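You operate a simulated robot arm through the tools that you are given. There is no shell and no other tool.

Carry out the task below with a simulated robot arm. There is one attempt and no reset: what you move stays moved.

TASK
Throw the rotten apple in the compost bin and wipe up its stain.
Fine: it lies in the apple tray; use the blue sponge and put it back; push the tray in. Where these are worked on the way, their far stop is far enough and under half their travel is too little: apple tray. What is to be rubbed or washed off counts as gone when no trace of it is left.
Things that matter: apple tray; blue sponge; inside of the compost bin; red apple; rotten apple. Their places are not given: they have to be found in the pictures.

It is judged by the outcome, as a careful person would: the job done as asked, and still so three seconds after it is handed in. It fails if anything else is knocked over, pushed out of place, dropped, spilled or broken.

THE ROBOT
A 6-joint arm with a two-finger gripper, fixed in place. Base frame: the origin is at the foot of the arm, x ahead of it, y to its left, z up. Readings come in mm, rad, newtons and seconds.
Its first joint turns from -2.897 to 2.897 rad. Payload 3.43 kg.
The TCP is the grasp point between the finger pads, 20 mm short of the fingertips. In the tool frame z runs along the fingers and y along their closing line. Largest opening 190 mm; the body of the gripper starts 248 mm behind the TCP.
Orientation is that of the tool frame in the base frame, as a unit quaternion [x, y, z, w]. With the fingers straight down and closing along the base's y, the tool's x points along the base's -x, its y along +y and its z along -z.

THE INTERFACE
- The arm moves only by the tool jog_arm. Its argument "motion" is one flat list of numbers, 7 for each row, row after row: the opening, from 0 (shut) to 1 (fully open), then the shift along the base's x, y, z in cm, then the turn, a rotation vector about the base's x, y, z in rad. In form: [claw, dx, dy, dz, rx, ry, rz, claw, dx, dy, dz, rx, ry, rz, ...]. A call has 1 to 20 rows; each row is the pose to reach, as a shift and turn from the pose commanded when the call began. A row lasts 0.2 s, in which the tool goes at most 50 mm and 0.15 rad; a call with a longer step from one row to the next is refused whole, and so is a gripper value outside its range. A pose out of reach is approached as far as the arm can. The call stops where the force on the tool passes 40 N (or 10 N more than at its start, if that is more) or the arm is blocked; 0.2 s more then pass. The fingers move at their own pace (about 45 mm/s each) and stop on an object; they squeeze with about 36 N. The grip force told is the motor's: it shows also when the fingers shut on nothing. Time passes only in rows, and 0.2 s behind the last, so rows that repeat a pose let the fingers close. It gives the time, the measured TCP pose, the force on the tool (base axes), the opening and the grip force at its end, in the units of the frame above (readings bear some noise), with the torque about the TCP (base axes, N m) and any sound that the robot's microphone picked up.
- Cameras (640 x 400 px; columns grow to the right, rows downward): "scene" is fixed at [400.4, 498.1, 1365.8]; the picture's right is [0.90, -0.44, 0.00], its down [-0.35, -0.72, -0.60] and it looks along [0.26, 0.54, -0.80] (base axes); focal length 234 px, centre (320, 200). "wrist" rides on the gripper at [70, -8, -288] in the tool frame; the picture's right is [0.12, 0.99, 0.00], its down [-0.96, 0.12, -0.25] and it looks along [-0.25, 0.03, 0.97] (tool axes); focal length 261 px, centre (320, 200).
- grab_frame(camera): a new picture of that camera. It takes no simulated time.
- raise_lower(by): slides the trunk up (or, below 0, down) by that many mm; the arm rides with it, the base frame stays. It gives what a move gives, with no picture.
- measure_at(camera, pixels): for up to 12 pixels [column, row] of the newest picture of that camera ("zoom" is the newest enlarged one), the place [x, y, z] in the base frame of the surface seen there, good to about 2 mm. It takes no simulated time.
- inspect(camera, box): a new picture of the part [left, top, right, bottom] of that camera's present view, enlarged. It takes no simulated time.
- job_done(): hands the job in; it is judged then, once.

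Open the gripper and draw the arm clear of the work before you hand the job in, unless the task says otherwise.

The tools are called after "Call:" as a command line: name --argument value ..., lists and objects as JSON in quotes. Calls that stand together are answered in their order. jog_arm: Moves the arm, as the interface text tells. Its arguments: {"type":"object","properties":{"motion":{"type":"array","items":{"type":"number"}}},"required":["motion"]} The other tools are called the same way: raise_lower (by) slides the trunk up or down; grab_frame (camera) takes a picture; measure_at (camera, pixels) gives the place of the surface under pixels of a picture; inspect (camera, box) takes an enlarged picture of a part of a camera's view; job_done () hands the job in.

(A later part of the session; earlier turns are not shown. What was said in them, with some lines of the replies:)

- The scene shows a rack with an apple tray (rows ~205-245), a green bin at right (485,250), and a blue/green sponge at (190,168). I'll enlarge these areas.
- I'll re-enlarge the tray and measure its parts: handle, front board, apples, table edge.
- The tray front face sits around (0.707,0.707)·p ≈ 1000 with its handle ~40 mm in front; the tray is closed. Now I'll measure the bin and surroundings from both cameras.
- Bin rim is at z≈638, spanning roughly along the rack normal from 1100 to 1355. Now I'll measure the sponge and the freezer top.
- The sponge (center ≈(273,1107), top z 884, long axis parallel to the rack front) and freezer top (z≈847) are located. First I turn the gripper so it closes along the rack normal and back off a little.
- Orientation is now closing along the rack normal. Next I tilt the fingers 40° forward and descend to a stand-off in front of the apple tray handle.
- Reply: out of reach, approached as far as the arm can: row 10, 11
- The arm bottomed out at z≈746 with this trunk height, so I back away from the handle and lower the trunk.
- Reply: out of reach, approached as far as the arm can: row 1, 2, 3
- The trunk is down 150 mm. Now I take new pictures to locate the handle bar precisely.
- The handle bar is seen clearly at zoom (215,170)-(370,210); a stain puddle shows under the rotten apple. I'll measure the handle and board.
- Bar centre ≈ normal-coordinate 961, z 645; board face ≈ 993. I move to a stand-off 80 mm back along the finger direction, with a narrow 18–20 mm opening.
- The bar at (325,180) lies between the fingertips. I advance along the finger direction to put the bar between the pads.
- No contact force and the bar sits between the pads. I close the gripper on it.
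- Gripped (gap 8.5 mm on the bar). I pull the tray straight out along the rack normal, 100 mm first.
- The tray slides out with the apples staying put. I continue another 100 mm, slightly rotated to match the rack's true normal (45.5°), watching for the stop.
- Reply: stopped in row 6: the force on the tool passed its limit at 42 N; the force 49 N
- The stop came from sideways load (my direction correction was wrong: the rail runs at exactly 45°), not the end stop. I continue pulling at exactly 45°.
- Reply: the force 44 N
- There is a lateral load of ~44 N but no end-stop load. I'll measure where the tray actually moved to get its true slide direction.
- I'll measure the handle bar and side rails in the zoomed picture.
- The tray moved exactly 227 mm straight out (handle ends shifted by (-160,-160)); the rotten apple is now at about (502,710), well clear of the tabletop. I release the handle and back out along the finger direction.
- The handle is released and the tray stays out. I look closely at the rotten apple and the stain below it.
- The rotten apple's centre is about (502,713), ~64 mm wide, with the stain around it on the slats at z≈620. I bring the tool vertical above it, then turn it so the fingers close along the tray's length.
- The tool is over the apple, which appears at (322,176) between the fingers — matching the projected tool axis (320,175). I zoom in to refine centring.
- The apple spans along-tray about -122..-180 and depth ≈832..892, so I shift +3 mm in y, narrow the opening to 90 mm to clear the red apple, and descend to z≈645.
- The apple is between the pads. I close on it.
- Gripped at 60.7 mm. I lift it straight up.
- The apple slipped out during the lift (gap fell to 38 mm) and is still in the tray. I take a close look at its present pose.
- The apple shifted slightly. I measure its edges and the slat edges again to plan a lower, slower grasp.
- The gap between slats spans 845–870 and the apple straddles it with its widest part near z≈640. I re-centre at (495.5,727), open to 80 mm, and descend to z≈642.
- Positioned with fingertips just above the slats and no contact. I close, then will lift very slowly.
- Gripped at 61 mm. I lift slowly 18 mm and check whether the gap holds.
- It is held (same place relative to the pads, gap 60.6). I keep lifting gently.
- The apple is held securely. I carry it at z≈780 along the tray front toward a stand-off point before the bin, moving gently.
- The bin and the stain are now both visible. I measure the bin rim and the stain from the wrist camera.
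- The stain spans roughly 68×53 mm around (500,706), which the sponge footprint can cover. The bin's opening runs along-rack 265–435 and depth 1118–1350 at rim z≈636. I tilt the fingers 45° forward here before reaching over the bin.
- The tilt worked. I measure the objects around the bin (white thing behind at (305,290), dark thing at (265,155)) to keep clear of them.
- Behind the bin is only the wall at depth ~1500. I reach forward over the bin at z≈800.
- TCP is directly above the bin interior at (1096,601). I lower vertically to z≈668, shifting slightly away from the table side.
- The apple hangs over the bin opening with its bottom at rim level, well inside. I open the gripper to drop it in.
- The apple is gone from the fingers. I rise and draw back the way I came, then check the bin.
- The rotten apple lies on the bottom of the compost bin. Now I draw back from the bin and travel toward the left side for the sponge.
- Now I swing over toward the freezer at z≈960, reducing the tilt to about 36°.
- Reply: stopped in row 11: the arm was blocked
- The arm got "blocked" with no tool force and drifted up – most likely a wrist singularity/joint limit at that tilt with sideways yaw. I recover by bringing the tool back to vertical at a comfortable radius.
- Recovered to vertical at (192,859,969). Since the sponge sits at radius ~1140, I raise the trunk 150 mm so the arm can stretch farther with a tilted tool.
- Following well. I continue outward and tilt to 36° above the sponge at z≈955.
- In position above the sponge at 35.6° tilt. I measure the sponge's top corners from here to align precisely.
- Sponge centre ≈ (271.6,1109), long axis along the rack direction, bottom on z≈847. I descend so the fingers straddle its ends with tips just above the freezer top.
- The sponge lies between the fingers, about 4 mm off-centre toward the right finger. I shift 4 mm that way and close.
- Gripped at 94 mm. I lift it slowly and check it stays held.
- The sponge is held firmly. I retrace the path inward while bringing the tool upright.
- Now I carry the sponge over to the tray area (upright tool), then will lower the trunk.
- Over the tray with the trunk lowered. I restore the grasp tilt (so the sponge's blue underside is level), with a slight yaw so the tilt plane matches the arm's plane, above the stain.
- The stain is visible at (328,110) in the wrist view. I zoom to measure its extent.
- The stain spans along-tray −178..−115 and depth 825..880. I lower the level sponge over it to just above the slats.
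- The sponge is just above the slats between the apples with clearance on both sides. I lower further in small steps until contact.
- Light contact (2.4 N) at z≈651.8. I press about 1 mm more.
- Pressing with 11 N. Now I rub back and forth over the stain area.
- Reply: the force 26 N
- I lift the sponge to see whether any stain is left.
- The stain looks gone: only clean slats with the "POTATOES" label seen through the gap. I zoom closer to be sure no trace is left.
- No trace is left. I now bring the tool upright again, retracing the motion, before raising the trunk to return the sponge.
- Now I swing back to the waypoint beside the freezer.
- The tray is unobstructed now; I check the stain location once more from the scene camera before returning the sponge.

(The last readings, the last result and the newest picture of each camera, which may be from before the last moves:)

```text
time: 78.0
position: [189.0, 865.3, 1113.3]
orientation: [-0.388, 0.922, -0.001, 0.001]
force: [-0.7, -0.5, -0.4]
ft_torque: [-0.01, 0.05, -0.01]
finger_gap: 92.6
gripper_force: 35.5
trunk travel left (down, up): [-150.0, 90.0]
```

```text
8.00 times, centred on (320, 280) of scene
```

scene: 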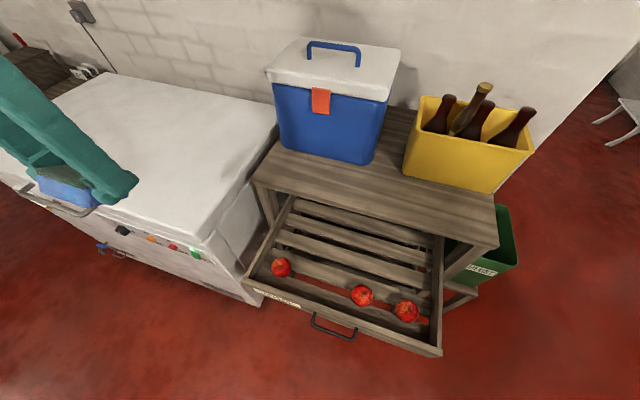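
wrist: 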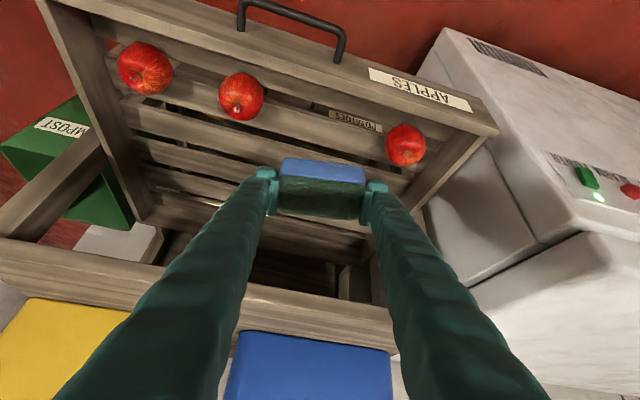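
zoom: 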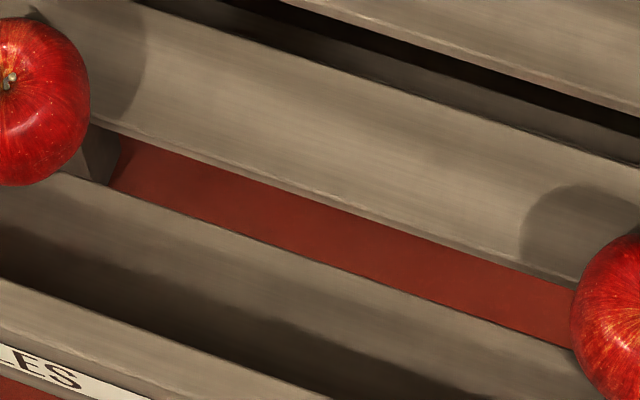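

The slats are spotless. Now I reach out again over the sponge's original spot with the same tilt.

Call:
jog_arm --motion '[0.3, 0.8, 2.7, -1.5, 0.049, -0.049, 0, 0.3, 1.8, 5.6, -3.4, 0.1, -0.1, 0, 0.3, 2.8, 8.6, -5.3, 0.15, -0.15, 0, 0.3, 3.8, 11.6, -7.2, 0.205, -0.205, 0, 0.3, 4.8, 14.6, -9.1, 0.26, -0.26, 0, 0.3, 5.8, 17.6, -11, 0.315, -0.315, 0, 0.3, 6.8, 20.6, -12.9, 0.365, -0.365, 0, 0.3, 7.6, 23.2, -14.4, 0.41, -0.41, 0, 0.3, 8.1, 24.7, -15.3, 0.439, -0.439, 0]'

Call:
grab_frame --camera "wrist"

```text
time: 80.0
position: [269.0, 1110.5, 960.5]
orientation: [-0.37, 0.877, 0.115, 0.284]
force: [0.5, -1.4, 0.4]
ft_torque: [0.01, 0.07, 0.03]
finger_gap: 92.5
gripper_force: 36.4
trunk travel left (down, up): [-150.0, 90.0]
```

```text
taken
```

wrist: 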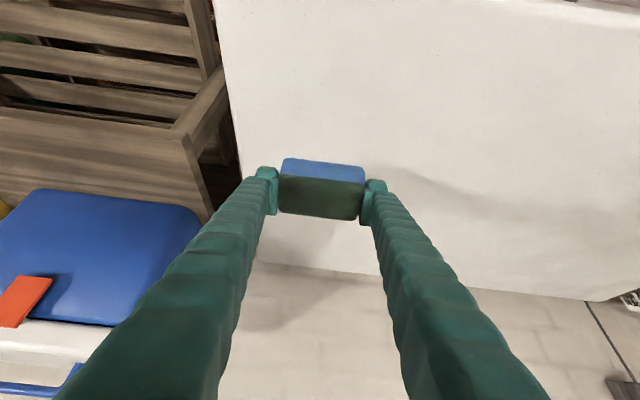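

In the right place with the same orientation. I lower until the sponge lightly touches the freezer top.

Call:
jog_arm --motion '[0.3, 0.1, 0.1, -3, 0, 0, 0, 0.3, 0.1, 0.1, -5.5, 0, 0, 0, 0.3, 0.1, 0.1, -7.2, 0, 0, 0, 0.3, 0.1, 0.1, -7.8, 0, 0, 0, 0.3, 0.1, 0.1, -8.1, 0, 0, 0]'

```text
time: 81.2
position: [271.9, 1112.2, 879.1]
orientation: [-0.37, 0.877, 0.115, 0.283]
force: [0.4, -1.9, 6.6]
ft_torque: [-0.12, 0.17, 0.04]
finger_gap: 92.7
gripper_force: 35.5
trunk travel left (down, up): [-150.0, 90.0]
```

The sponge rests on the freezer (6.6 N). I open the fingers and rise straight up.

Call:
jog_arm --motion '[0.62, 0, 0, 0.05, 0, 0, 0, 0.62, 0, 0, 0.05, 0, 0, 0, 0.62, 0, 0, 0.05, 0, 0, 0, 0.62, 0, 0, 1.5, 0, 0, 0, 0.62, 0, 0, 4, 0, 0, 0, 0.62, 0, 0, 8, 0, 0, 0]'

Call:
grab_frame --camera "wrist"

Call:
measure_at --camera "wrist" --pixels '[[297, 133], [364, 142], [356, 175], [294, 166], [330, 155], [300, 121]]'

```text
time: 82.6
position: [271.0, 1114.5, 959.1]
orientation: [-0.37, 0.878, 0.114, 0.283]
force: [-0.6, 0.1, -0.2]
ft_torque: [-0.03, -0.04, 0.02]
finger_gap: 117.9
gripper_force: 0.0
trunk travel left (down, up): [-150.0, 90.0]
```

```text
taken
```

wrist: 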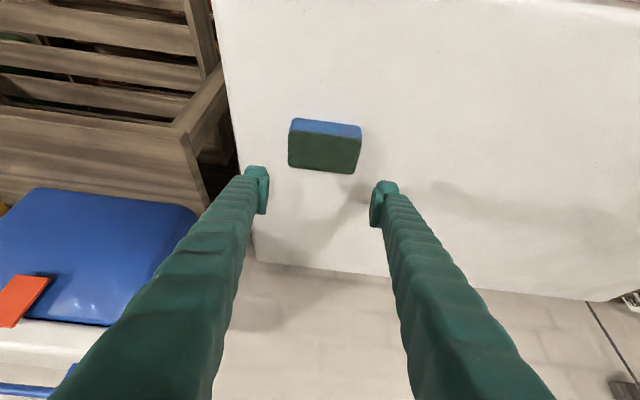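

```text
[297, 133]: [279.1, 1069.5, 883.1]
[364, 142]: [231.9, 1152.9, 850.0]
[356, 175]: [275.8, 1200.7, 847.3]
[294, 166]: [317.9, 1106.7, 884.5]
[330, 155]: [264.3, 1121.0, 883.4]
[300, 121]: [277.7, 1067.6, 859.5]
```

The sponge is back flat in its place. I retrace inward to upright.

Call:
jog_arm --motion '[0.62, -0.5, -1.5, 1, -0.03, 0.03, 0, 0.62, -1.3, -4, 2.6, -0.075, 0.075, 0, 0.62, -2.2, -7, 4.5, -0.125, 0.125, 0, 0.62, -3.2, -10, 6.4, -0.18, 0.18, 0, 0.62, -4.2, -13, 8.3, -0.235, 0.235, 0, 0.62, -5.2, -16, 10.2, -0.29, 0.29, 0, 0.5, -6.2, -19, 12.1, -0.34, 0.34, 0, 0.4, -7.2, -22, 14, -0.39, 0.39, 0, 0.3, -8, -25, 15.5, -0.439, 0.439, 0]'

Call:
jog_arm --motion '[0.2, 2.2, -2.2, -1, 0, 0, -0.14, 0.1, 4.4, -4.4, -2, 0, 0, -0.28, 0.1, 6.6, -6.6, -3, 0, 0, -0.42, 0.1, 8.8, -8.8, -4, 0, 0, -0.56, 0.1, 11, -11, -5, 0, 0, -0.7, 0.1, 13.2, -13.2, -6, 0, 0, -0.84, 0.1, 15.4, -15.4, -7, 0, 0, -0.98, 0.1, 17.6, -17.6, -8, 0, 0, -1.12, 0.1, 19.8, -19.8, -9, 0, 0, -1.26, 0.1, 21.5, -22, -10, 0, 0, -1.4, 0.1, 21.5, -24.5, -11, 0, 0, -1.5, 0.1, 21.5, -27, -12, 0, 0, -1.556]'

Call:
grab_frame --camera "scene"

```text
time: 84.6
position: [188.7, 862.5, 1114.1]
orientation: [-0.388, 0.922, -0.002, 0.0]
force: [-0.9, 0.6, -0.4]
ft_torque: [-0.04, -0.06, 0.0]
finger_gap: 57.3
gripper_force: 0.1
trunk travel left (down, up): [-150.0, 90.0]
```

```text
time: 87.2
position: [406.4, 593.8, 992.1]
orientation: [0.37, 0.929, -0.001, -0.001]
force: [-0.3, -0.6, 0.5]
ft_torque: [-0.07, 0.01, -0.02]
finger_gap: 19.0
gripper_force: 0.0
trunk travel left (down, up): [-150.0, 90.0]
```

```text
taken
```

scene: 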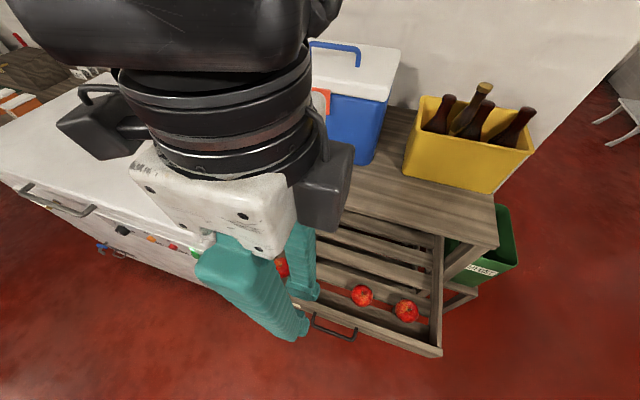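

I measure the handle bar's current position from the scene view.

Call:
inspect --camera "scene" --box '[300, 295, 370, 345]'

Call:
measure_at --camera "zoom" --pixels '[[115, 150], [150, 215], [200, 245], [280, 275], [350, 305], [400, 325], [450, 300], [320, 293], [240, 262], [460, 270], [300, 200], [380, 240]]'

```text
8.00 times, centred on (335, 320) of scene
```

zoom: 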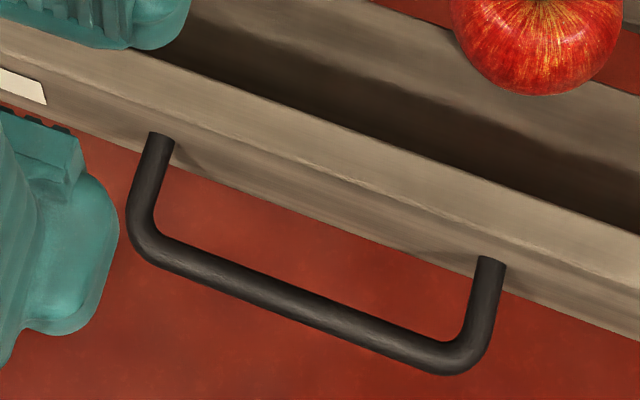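

```text
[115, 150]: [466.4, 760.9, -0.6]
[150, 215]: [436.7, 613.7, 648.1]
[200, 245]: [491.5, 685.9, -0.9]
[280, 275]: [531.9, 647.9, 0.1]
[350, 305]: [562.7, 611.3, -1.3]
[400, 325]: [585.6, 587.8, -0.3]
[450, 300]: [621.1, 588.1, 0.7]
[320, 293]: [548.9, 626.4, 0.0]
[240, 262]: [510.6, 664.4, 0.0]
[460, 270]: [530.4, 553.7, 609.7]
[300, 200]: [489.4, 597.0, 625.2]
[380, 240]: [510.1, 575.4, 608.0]
```

Call:
measure_at --camera "zoom" --pixels '[[135, 225], [165, 252], [230, 280], [290, 303], [350, 325], [410, 347], [455, 360], [480, 320], [490, 265], [155, 160], [320, 314], [260, 292]]'

```text
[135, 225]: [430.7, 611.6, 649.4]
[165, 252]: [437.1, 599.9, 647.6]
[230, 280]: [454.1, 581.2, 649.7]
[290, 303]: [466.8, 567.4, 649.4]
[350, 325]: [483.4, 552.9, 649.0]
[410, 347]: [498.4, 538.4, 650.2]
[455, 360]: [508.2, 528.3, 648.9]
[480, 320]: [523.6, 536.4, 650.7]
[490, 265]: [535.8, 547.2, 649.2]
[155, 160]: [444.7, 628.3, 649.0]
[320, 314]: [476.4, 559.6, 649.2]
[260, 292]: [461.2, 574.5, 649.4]
```

The bar centre is now at depth ≈733, z≈645, centred near (467,567). I tilt the tool forward 38° to the handle-grip orientation and position for the trunk to lower.

Call:
jog_arm --motion '[0.1, 0.4, -1, -0.7, 0.079, -0.077, -0.0045, 0.1, 0.8, -2.1, -1.4, 0.158, -0.154, -0.009, 0.1, 1.2, -3.2, -2.1, 0.237, -0.231, -0.0135, 0.1, 1.7, -4.3, -2.8, 0.317, -0.308, -0.018, 0.1, 2.1, -5.3, -3.5, 0.396, -0.385, -0.0225, 0.1, 2.5, -6.4, -4.2, 0.475, -0.462, -0.027]'

Call:
raise_lower --by -150

Call:
grab_frame --camera "wrist"

Call:
grab_frame --camera "scene"

```text
time: 88.6
position: [431.4, 528.0, 952.8]
orientation: [0.362, 0.874, 0.301, 0.123]
force: [-0.4, 0.2, -0.6]
ft_torque: [-0.05, 0.0, -0.02]
finger_gap: 18.8
gripper_force: 0.1
trunk travel left (down, up): [-150.0, 90.0]
```

```text
time: 90.4
position: [432.4, 526.5, 803.7]
orientation: [0.362, 0.874, 0.301, 0.124]
force: [0.1, 0.4, -0.2]
ft_torque: [-0.02, -0.01, 0.0]
finger_gap: 19.2
gripper_force: 0.0
trunk travel left (down, up): [0.0, 240.0]
```

```text
taken
```

wrist: 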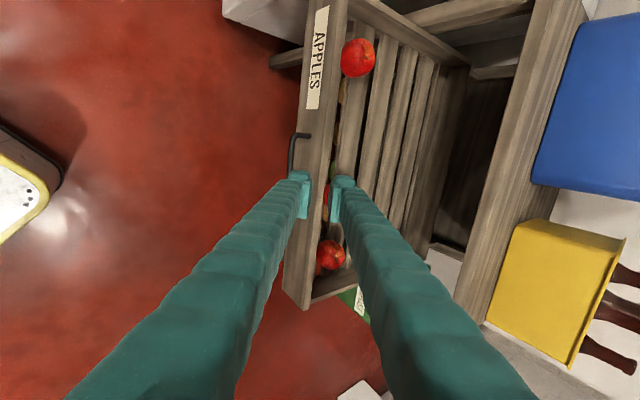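

```text
taken
```

scene: 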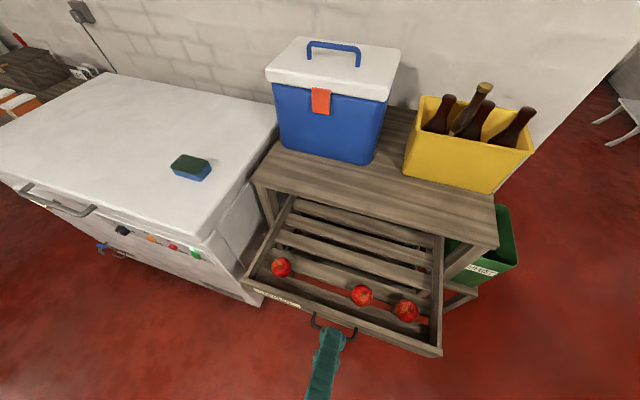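

At the stand-off; sponge is back where it was. I descend and advance along the finger direction to put the bar between the pads.

Call:
jog_arm --motion '[0.1, 0.07, 0.07, -4.5, 0, 0, 0, 0.1, 0.14, 0.14, -9, 0, 0, 0, 0.1, 1.1, 1.1, -10.8, 0, 0, 0, 0.1, 2.1, 2.1, -12.6, 0, 0, 0, 0.1, 3, 3, -14.1, 0, 0, 0, 0.1, 3.8, 3.8, -15.4, 0, 0, 0]'

Call:
grab_frame --camera "wrist"

Call:
inspect --camera "scene" --box '[280, 280, 400, 370]'

```text
time: 91.8
position: [470.4, 565.0, 647.0]
orientation: [0.362, 0.874, 0.3, 0.123]
force: [-1.9, -1.0, 0.5]
ft_torque: [0.07, -0.03, 0.05]
finger_gap: 18.8
gripper_force: 0.1
trunk travel left (down, up): [0.0, 240.0]
```

```text
taken
```

wrist: 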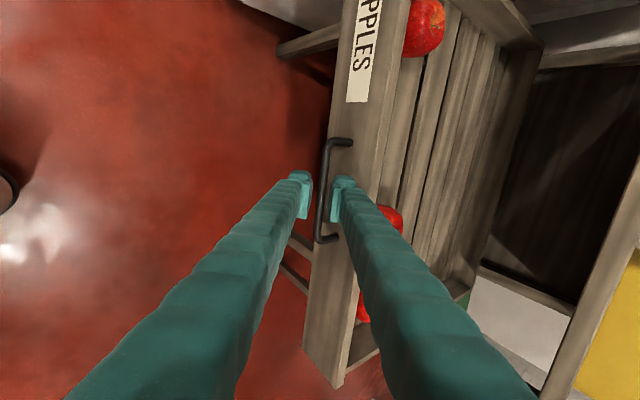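

```text
4.44 times, centred on (340, 325) of scene
```

zoom: 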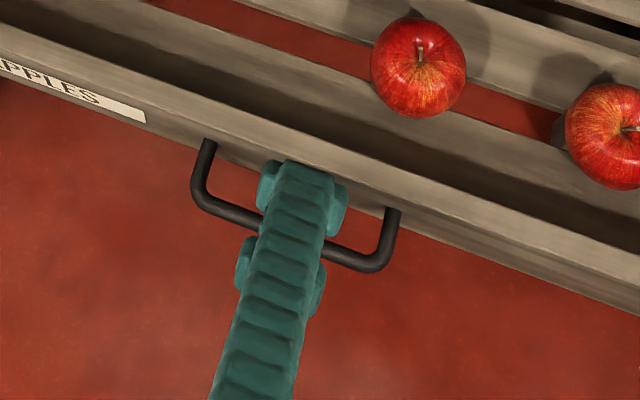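

The bar is between the pads again. I close on it.

Call:
jog_arm --motion '[0, 0, 0, 0, 0, 0, 0, 0, 0, 0, 0, 0, 0, 0, 0, 0, 0, 0, 0, 0, 0]'

```text
time: 92.6
position: [470.7, 564.3, 647.7]
orientation: [0.362, 0.874, 0.3, 0.123]
force: [2.3, 0.7, 7.9]
ft_torque: [-0.47, -0.5, 0.77]
finger_gap: 7.8
gripper_force: 41.0
trunk travel left (down, up): [0.0, 240.0]
```

Gripped (7.8 mm on the bar). I push the tray in smoothly along exactly 45°, first ~150 mm.

Call:
jog_arm --motion '[0, 0.3, 0.3, 0, 0, 0, 0, 0, 0.8, 0.8, 0, 0, 0, 0, 0, 1.5, 1.5, 0, 0, 0, 0, 0, 2.4, 2.4, 0, 0, 0, 0, 0, 3.4, 3.4, 0, 0, 0, 0, 0, 4.4, 4.4, 0, 0, 0, 0, 0, 5.4, 5.4, 0, 0, 0, 0, 0, 6.4, 6.4, 0, 0, 0, 0, 0, 7.4, 7.4, 0, 0, 0, 0, 0, 8.4, 8.4, 0, 0, 0, 0, 0, 9.3, 9.3, 0, 0, 0, 0, 0, 10, 10, 0, 0, 0, 0, 0, 10.5, 10.5, 0, 0, 0, 0, 0, 10.8, 10.8, 0, 0, 0, 0]'

Call:
grab_frame --camera "scene"

```text
time: 95.6
position: [579.4, 672.3, 647.2]
orientation: [0.363, 0.874, 0.299, 0.124]
force: [-0.8, -2.1, -20.0]
ft_torque: [-0.49, -0.42, 0.77]
finger_gap: 7.4
gripper_force: 41.1
trunk travel left (down, up): [0.0, 240.0]
```

```text
taken
```

scene: 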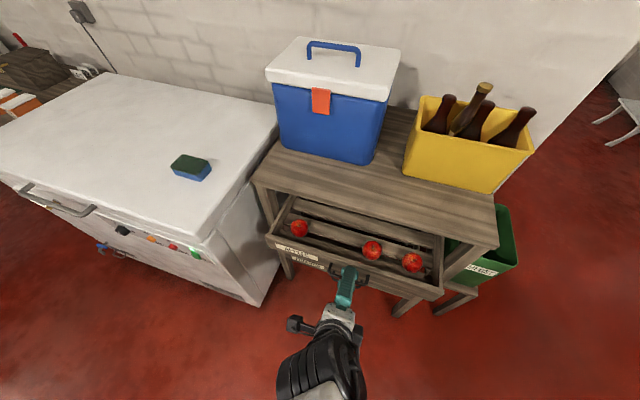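

The tray slides in well, apples undisturbed. I continue the remaining ~73 mm, easing 1.5 mm down to relieve the vertical load.

Call:
jog_arm --motion '[0, 0.3, 0.3, -0.1, 0, 0, 0, 0, 0.8, 0.8, -0.15, 0, 0, 0, 0, 1.5, 1.5, -0.15, 0, 0, 0, 0, 2.2, 2.2, -0.15, 0, 0, 0, 0, 2.9, 2.9, -0.15, 0, 0, 0, 0, 3.5, 3.5, -0.15, 0, 0, 0, 0, 4.1, 4.1, -0.15, 0, 0, 0, 0, 4.6, 4.6, -0.15, 0, 0, 0, 0, 5, 5, -0.15, 0, 0, 0, 0, 5.3, 5.3, -0.15, 0, 0, 0, 0, 5.5, 5.5, -0.15, 0, 0, 0]'

Call:
grab_frame --camera "scene"

```text
time: 98.0
position: [631.4, 725.9, 644.6]
orientation: [0.361, 0.875, 0.297, 0.124]
force: [-5.3, -7.3, 5.5]
ft_torque: [-0.03, -0.03, -0.05]
finger_gap: 6.0
gripper_force: 39.8
trunk travel left (down, up): [0.0, 240.0]
stopped in row 11: the force on the tool passed its limit at 42 N (the readings are from after the stop); the commanded pose is now the measured one
```

```text
taken
```

scene: 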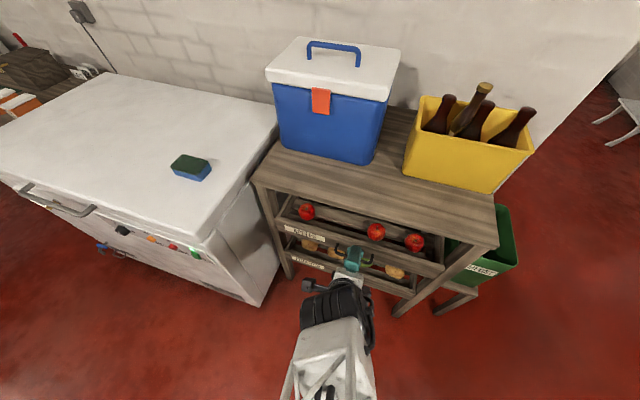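

The push ended against the closed stop (TCP depth 959.8). I measure the tray's front to confirm it is fully in as at the start.

Call:
inspect --camera "scene" --box '[260, 180, 460, 305]'

Call:
measure_at --camera "zoom" --pixels '[[245, 206], [248, 230], [361, 240], [55, 117], [590, 273], [585, 295], [50, 140], [150, 85], [375, 155], [495, 190], [260, 238], [340, 262]]'

```text
3.20 times, centred on (360, 242) of scene
```

zoom: 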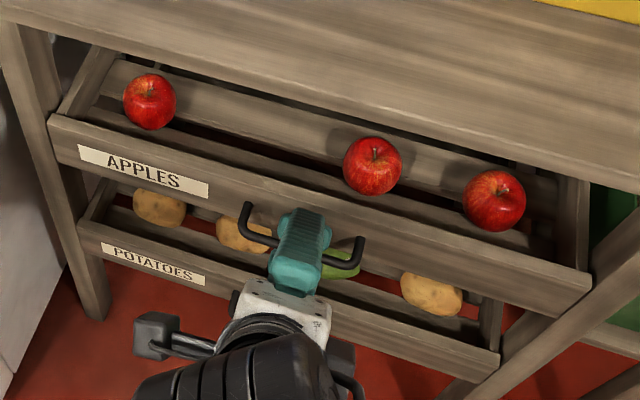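

```text
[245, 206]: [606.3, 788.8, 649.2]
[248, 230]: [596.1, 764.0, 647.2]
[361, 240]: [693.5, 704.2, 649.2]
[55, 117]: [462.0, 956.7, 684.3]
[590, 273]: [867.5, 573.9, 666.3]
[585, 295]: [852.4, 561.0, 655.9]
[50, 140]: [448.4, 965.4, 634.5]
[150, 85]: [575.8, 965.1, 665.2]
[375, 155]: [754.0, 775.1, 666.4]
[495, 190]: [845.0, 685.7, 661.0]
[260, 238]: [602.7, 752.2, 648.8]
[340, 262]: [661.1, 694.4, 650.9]
```

All readings match the initial closed positions, and the red apples are exactly where they were. I release the handle and withdraw along the finger direction.

Call:
jog_arm --motion '[0.1, 0, 0, 0, 0, 0, 0, 0.1, 0, 0, 0, 0, 0, 0, 0.1, 0, 0, 0, 0, 0, 0, 0.1, -0.6, -0.6, 1.1, 0, 0, 0, 0.1, -1.5, -1.5, 2.7, 0, 0, 0, 0.1, -2.5, -2.5, 4.5, 0, 0, 0, 0.1, -3.5, -3.5, 6.3, 0, 0, 0, 0.1, -5.5, -5.5, 8.5, 0, 0, 0, 0.1, -7.5, -7.5, 11, 0, 0, 0, 0.1, -10, -10, 14, 0, 0, 0]'

Call:
grab_frame --camera "scene"

Call:
grab_frame --camera "wrist"

```text
time: 100.2
position: [533.2, 624.8, 785.3]
orientation: [0.363, 0.875, 0.296, 0.123]
force: [0.2, 1.0, -0.6]
ft_torque: [0.0, -0.05, -0.07]
finger_gap: 18.8
gripper_force: 0.0
trunk travel left (down, up): [0.0, 240.0]
```

```text
taken
```

scene: 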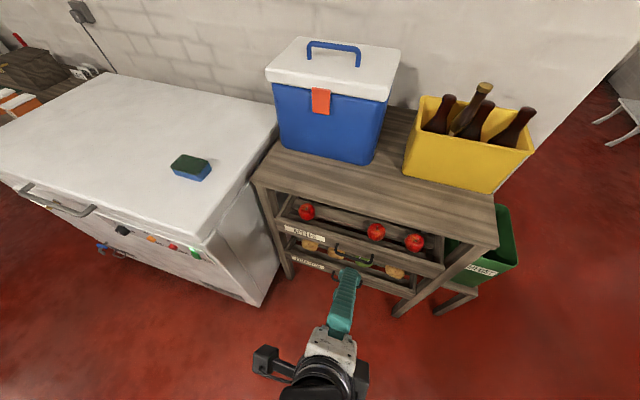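

```text
taken
```

wrist: 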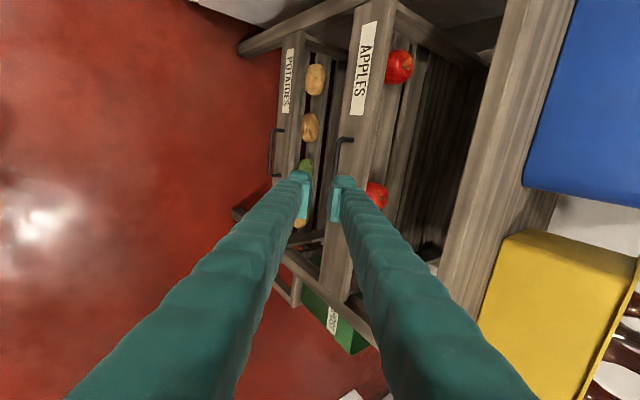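

Tray closed, nothing disturbed. I draw the arm up and back, upright, and open the gripper fully.

Call:
jog_arm --motion '[0.1, -1, -1, 4, -0.094, 0.094, 0, 0.2, -2, -2, 8, -0.187, 0.187, 0, 0.4, -3, -3, 12, -0.281, 0.281, 0, 0.6, -4, -4, 16, -0.374, 0.374, 0, 0.8, -5, -5, 20, -0.464, 0.464, 0, 1, -5, -5, 23, -0.464, 0.464, 0, 1, -5, -5, 25, -0.464, 0.464, 0, 1, -5, -5, 25, -0.464, 0.464, 0, 1, -5, -5, 25, -0.464, 0.464, 0]'

Call:
grab_frame --camera "scene"

Call:
inspect --camera "scene" --box '[140, 130, 240, 200]'

Call:
measure_at --camera "zoom" --pixels '[[210, 210], [278, 145], [418, 185], [352, 262], [310, 205]]'

```text
time: 102.2
position: [484.4, 577.1, 1036.0]
orientation: [0.382, 0.924, -0.001, 0.001]
force: [0.5, 0.4, 0.2]
ft_torque: [0.01, 0.01, -0.01]
finger_gap: 175.0
gripper_force: 0.1
trunk travel left (down, up): [0.0, 240.0]
```

```text
taken
```

scene: 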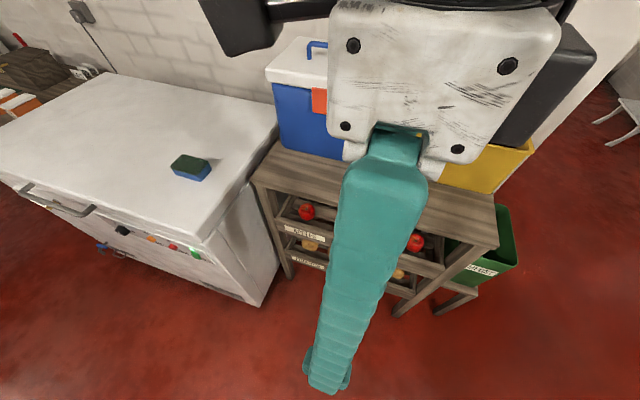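

```text
5.71 times, centred on (190, 165) of scene
```

zoom: 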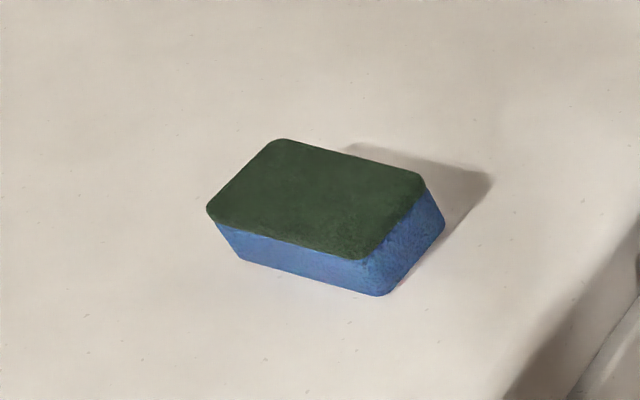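

```text
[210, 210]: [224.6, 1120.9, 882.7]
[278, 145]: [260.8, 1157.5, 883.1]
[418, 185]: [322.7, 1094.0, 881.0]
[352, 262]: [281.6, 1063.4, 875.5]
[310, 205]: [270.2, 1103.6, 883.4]
```

The sponge sits within 1–2 mm of its original spot and the tray is shut with its red apples untouched. The rotten apple was seen at the bottom of the compost bin after the drop, and the stain is gone. The gripper is open and clear, so I hand in the job.

Call:
job_done

```text
The job is handed in.
```

The rotten apple is in the compost bin and its stain is wiped away. The blue sponge is back in its place and the apple tray is pushed in. I've handed the job in.

- **Rotten apple:** I saw it lying on the bottom of the compost bin after I let it go. My first grasp slipped and it stayed in the tray. The second, lower grasp held.
- **Stain:** close-ups from both cameras showed clean slats with no trace left.
- **Blue sponge:** it lies flat on the freezer, within a few millimetres of where it started.
- **Apple tray:** I pulled it out about 227 mm to work, without reaching its far stop. It is now pushed in against its closed stop, and the handle and board measure the same as at the start.
- **Red apples:** all three are in their original spots in the tray.

I saw nothing else moved or knocked over, and I left the gripper open and clear of the work.
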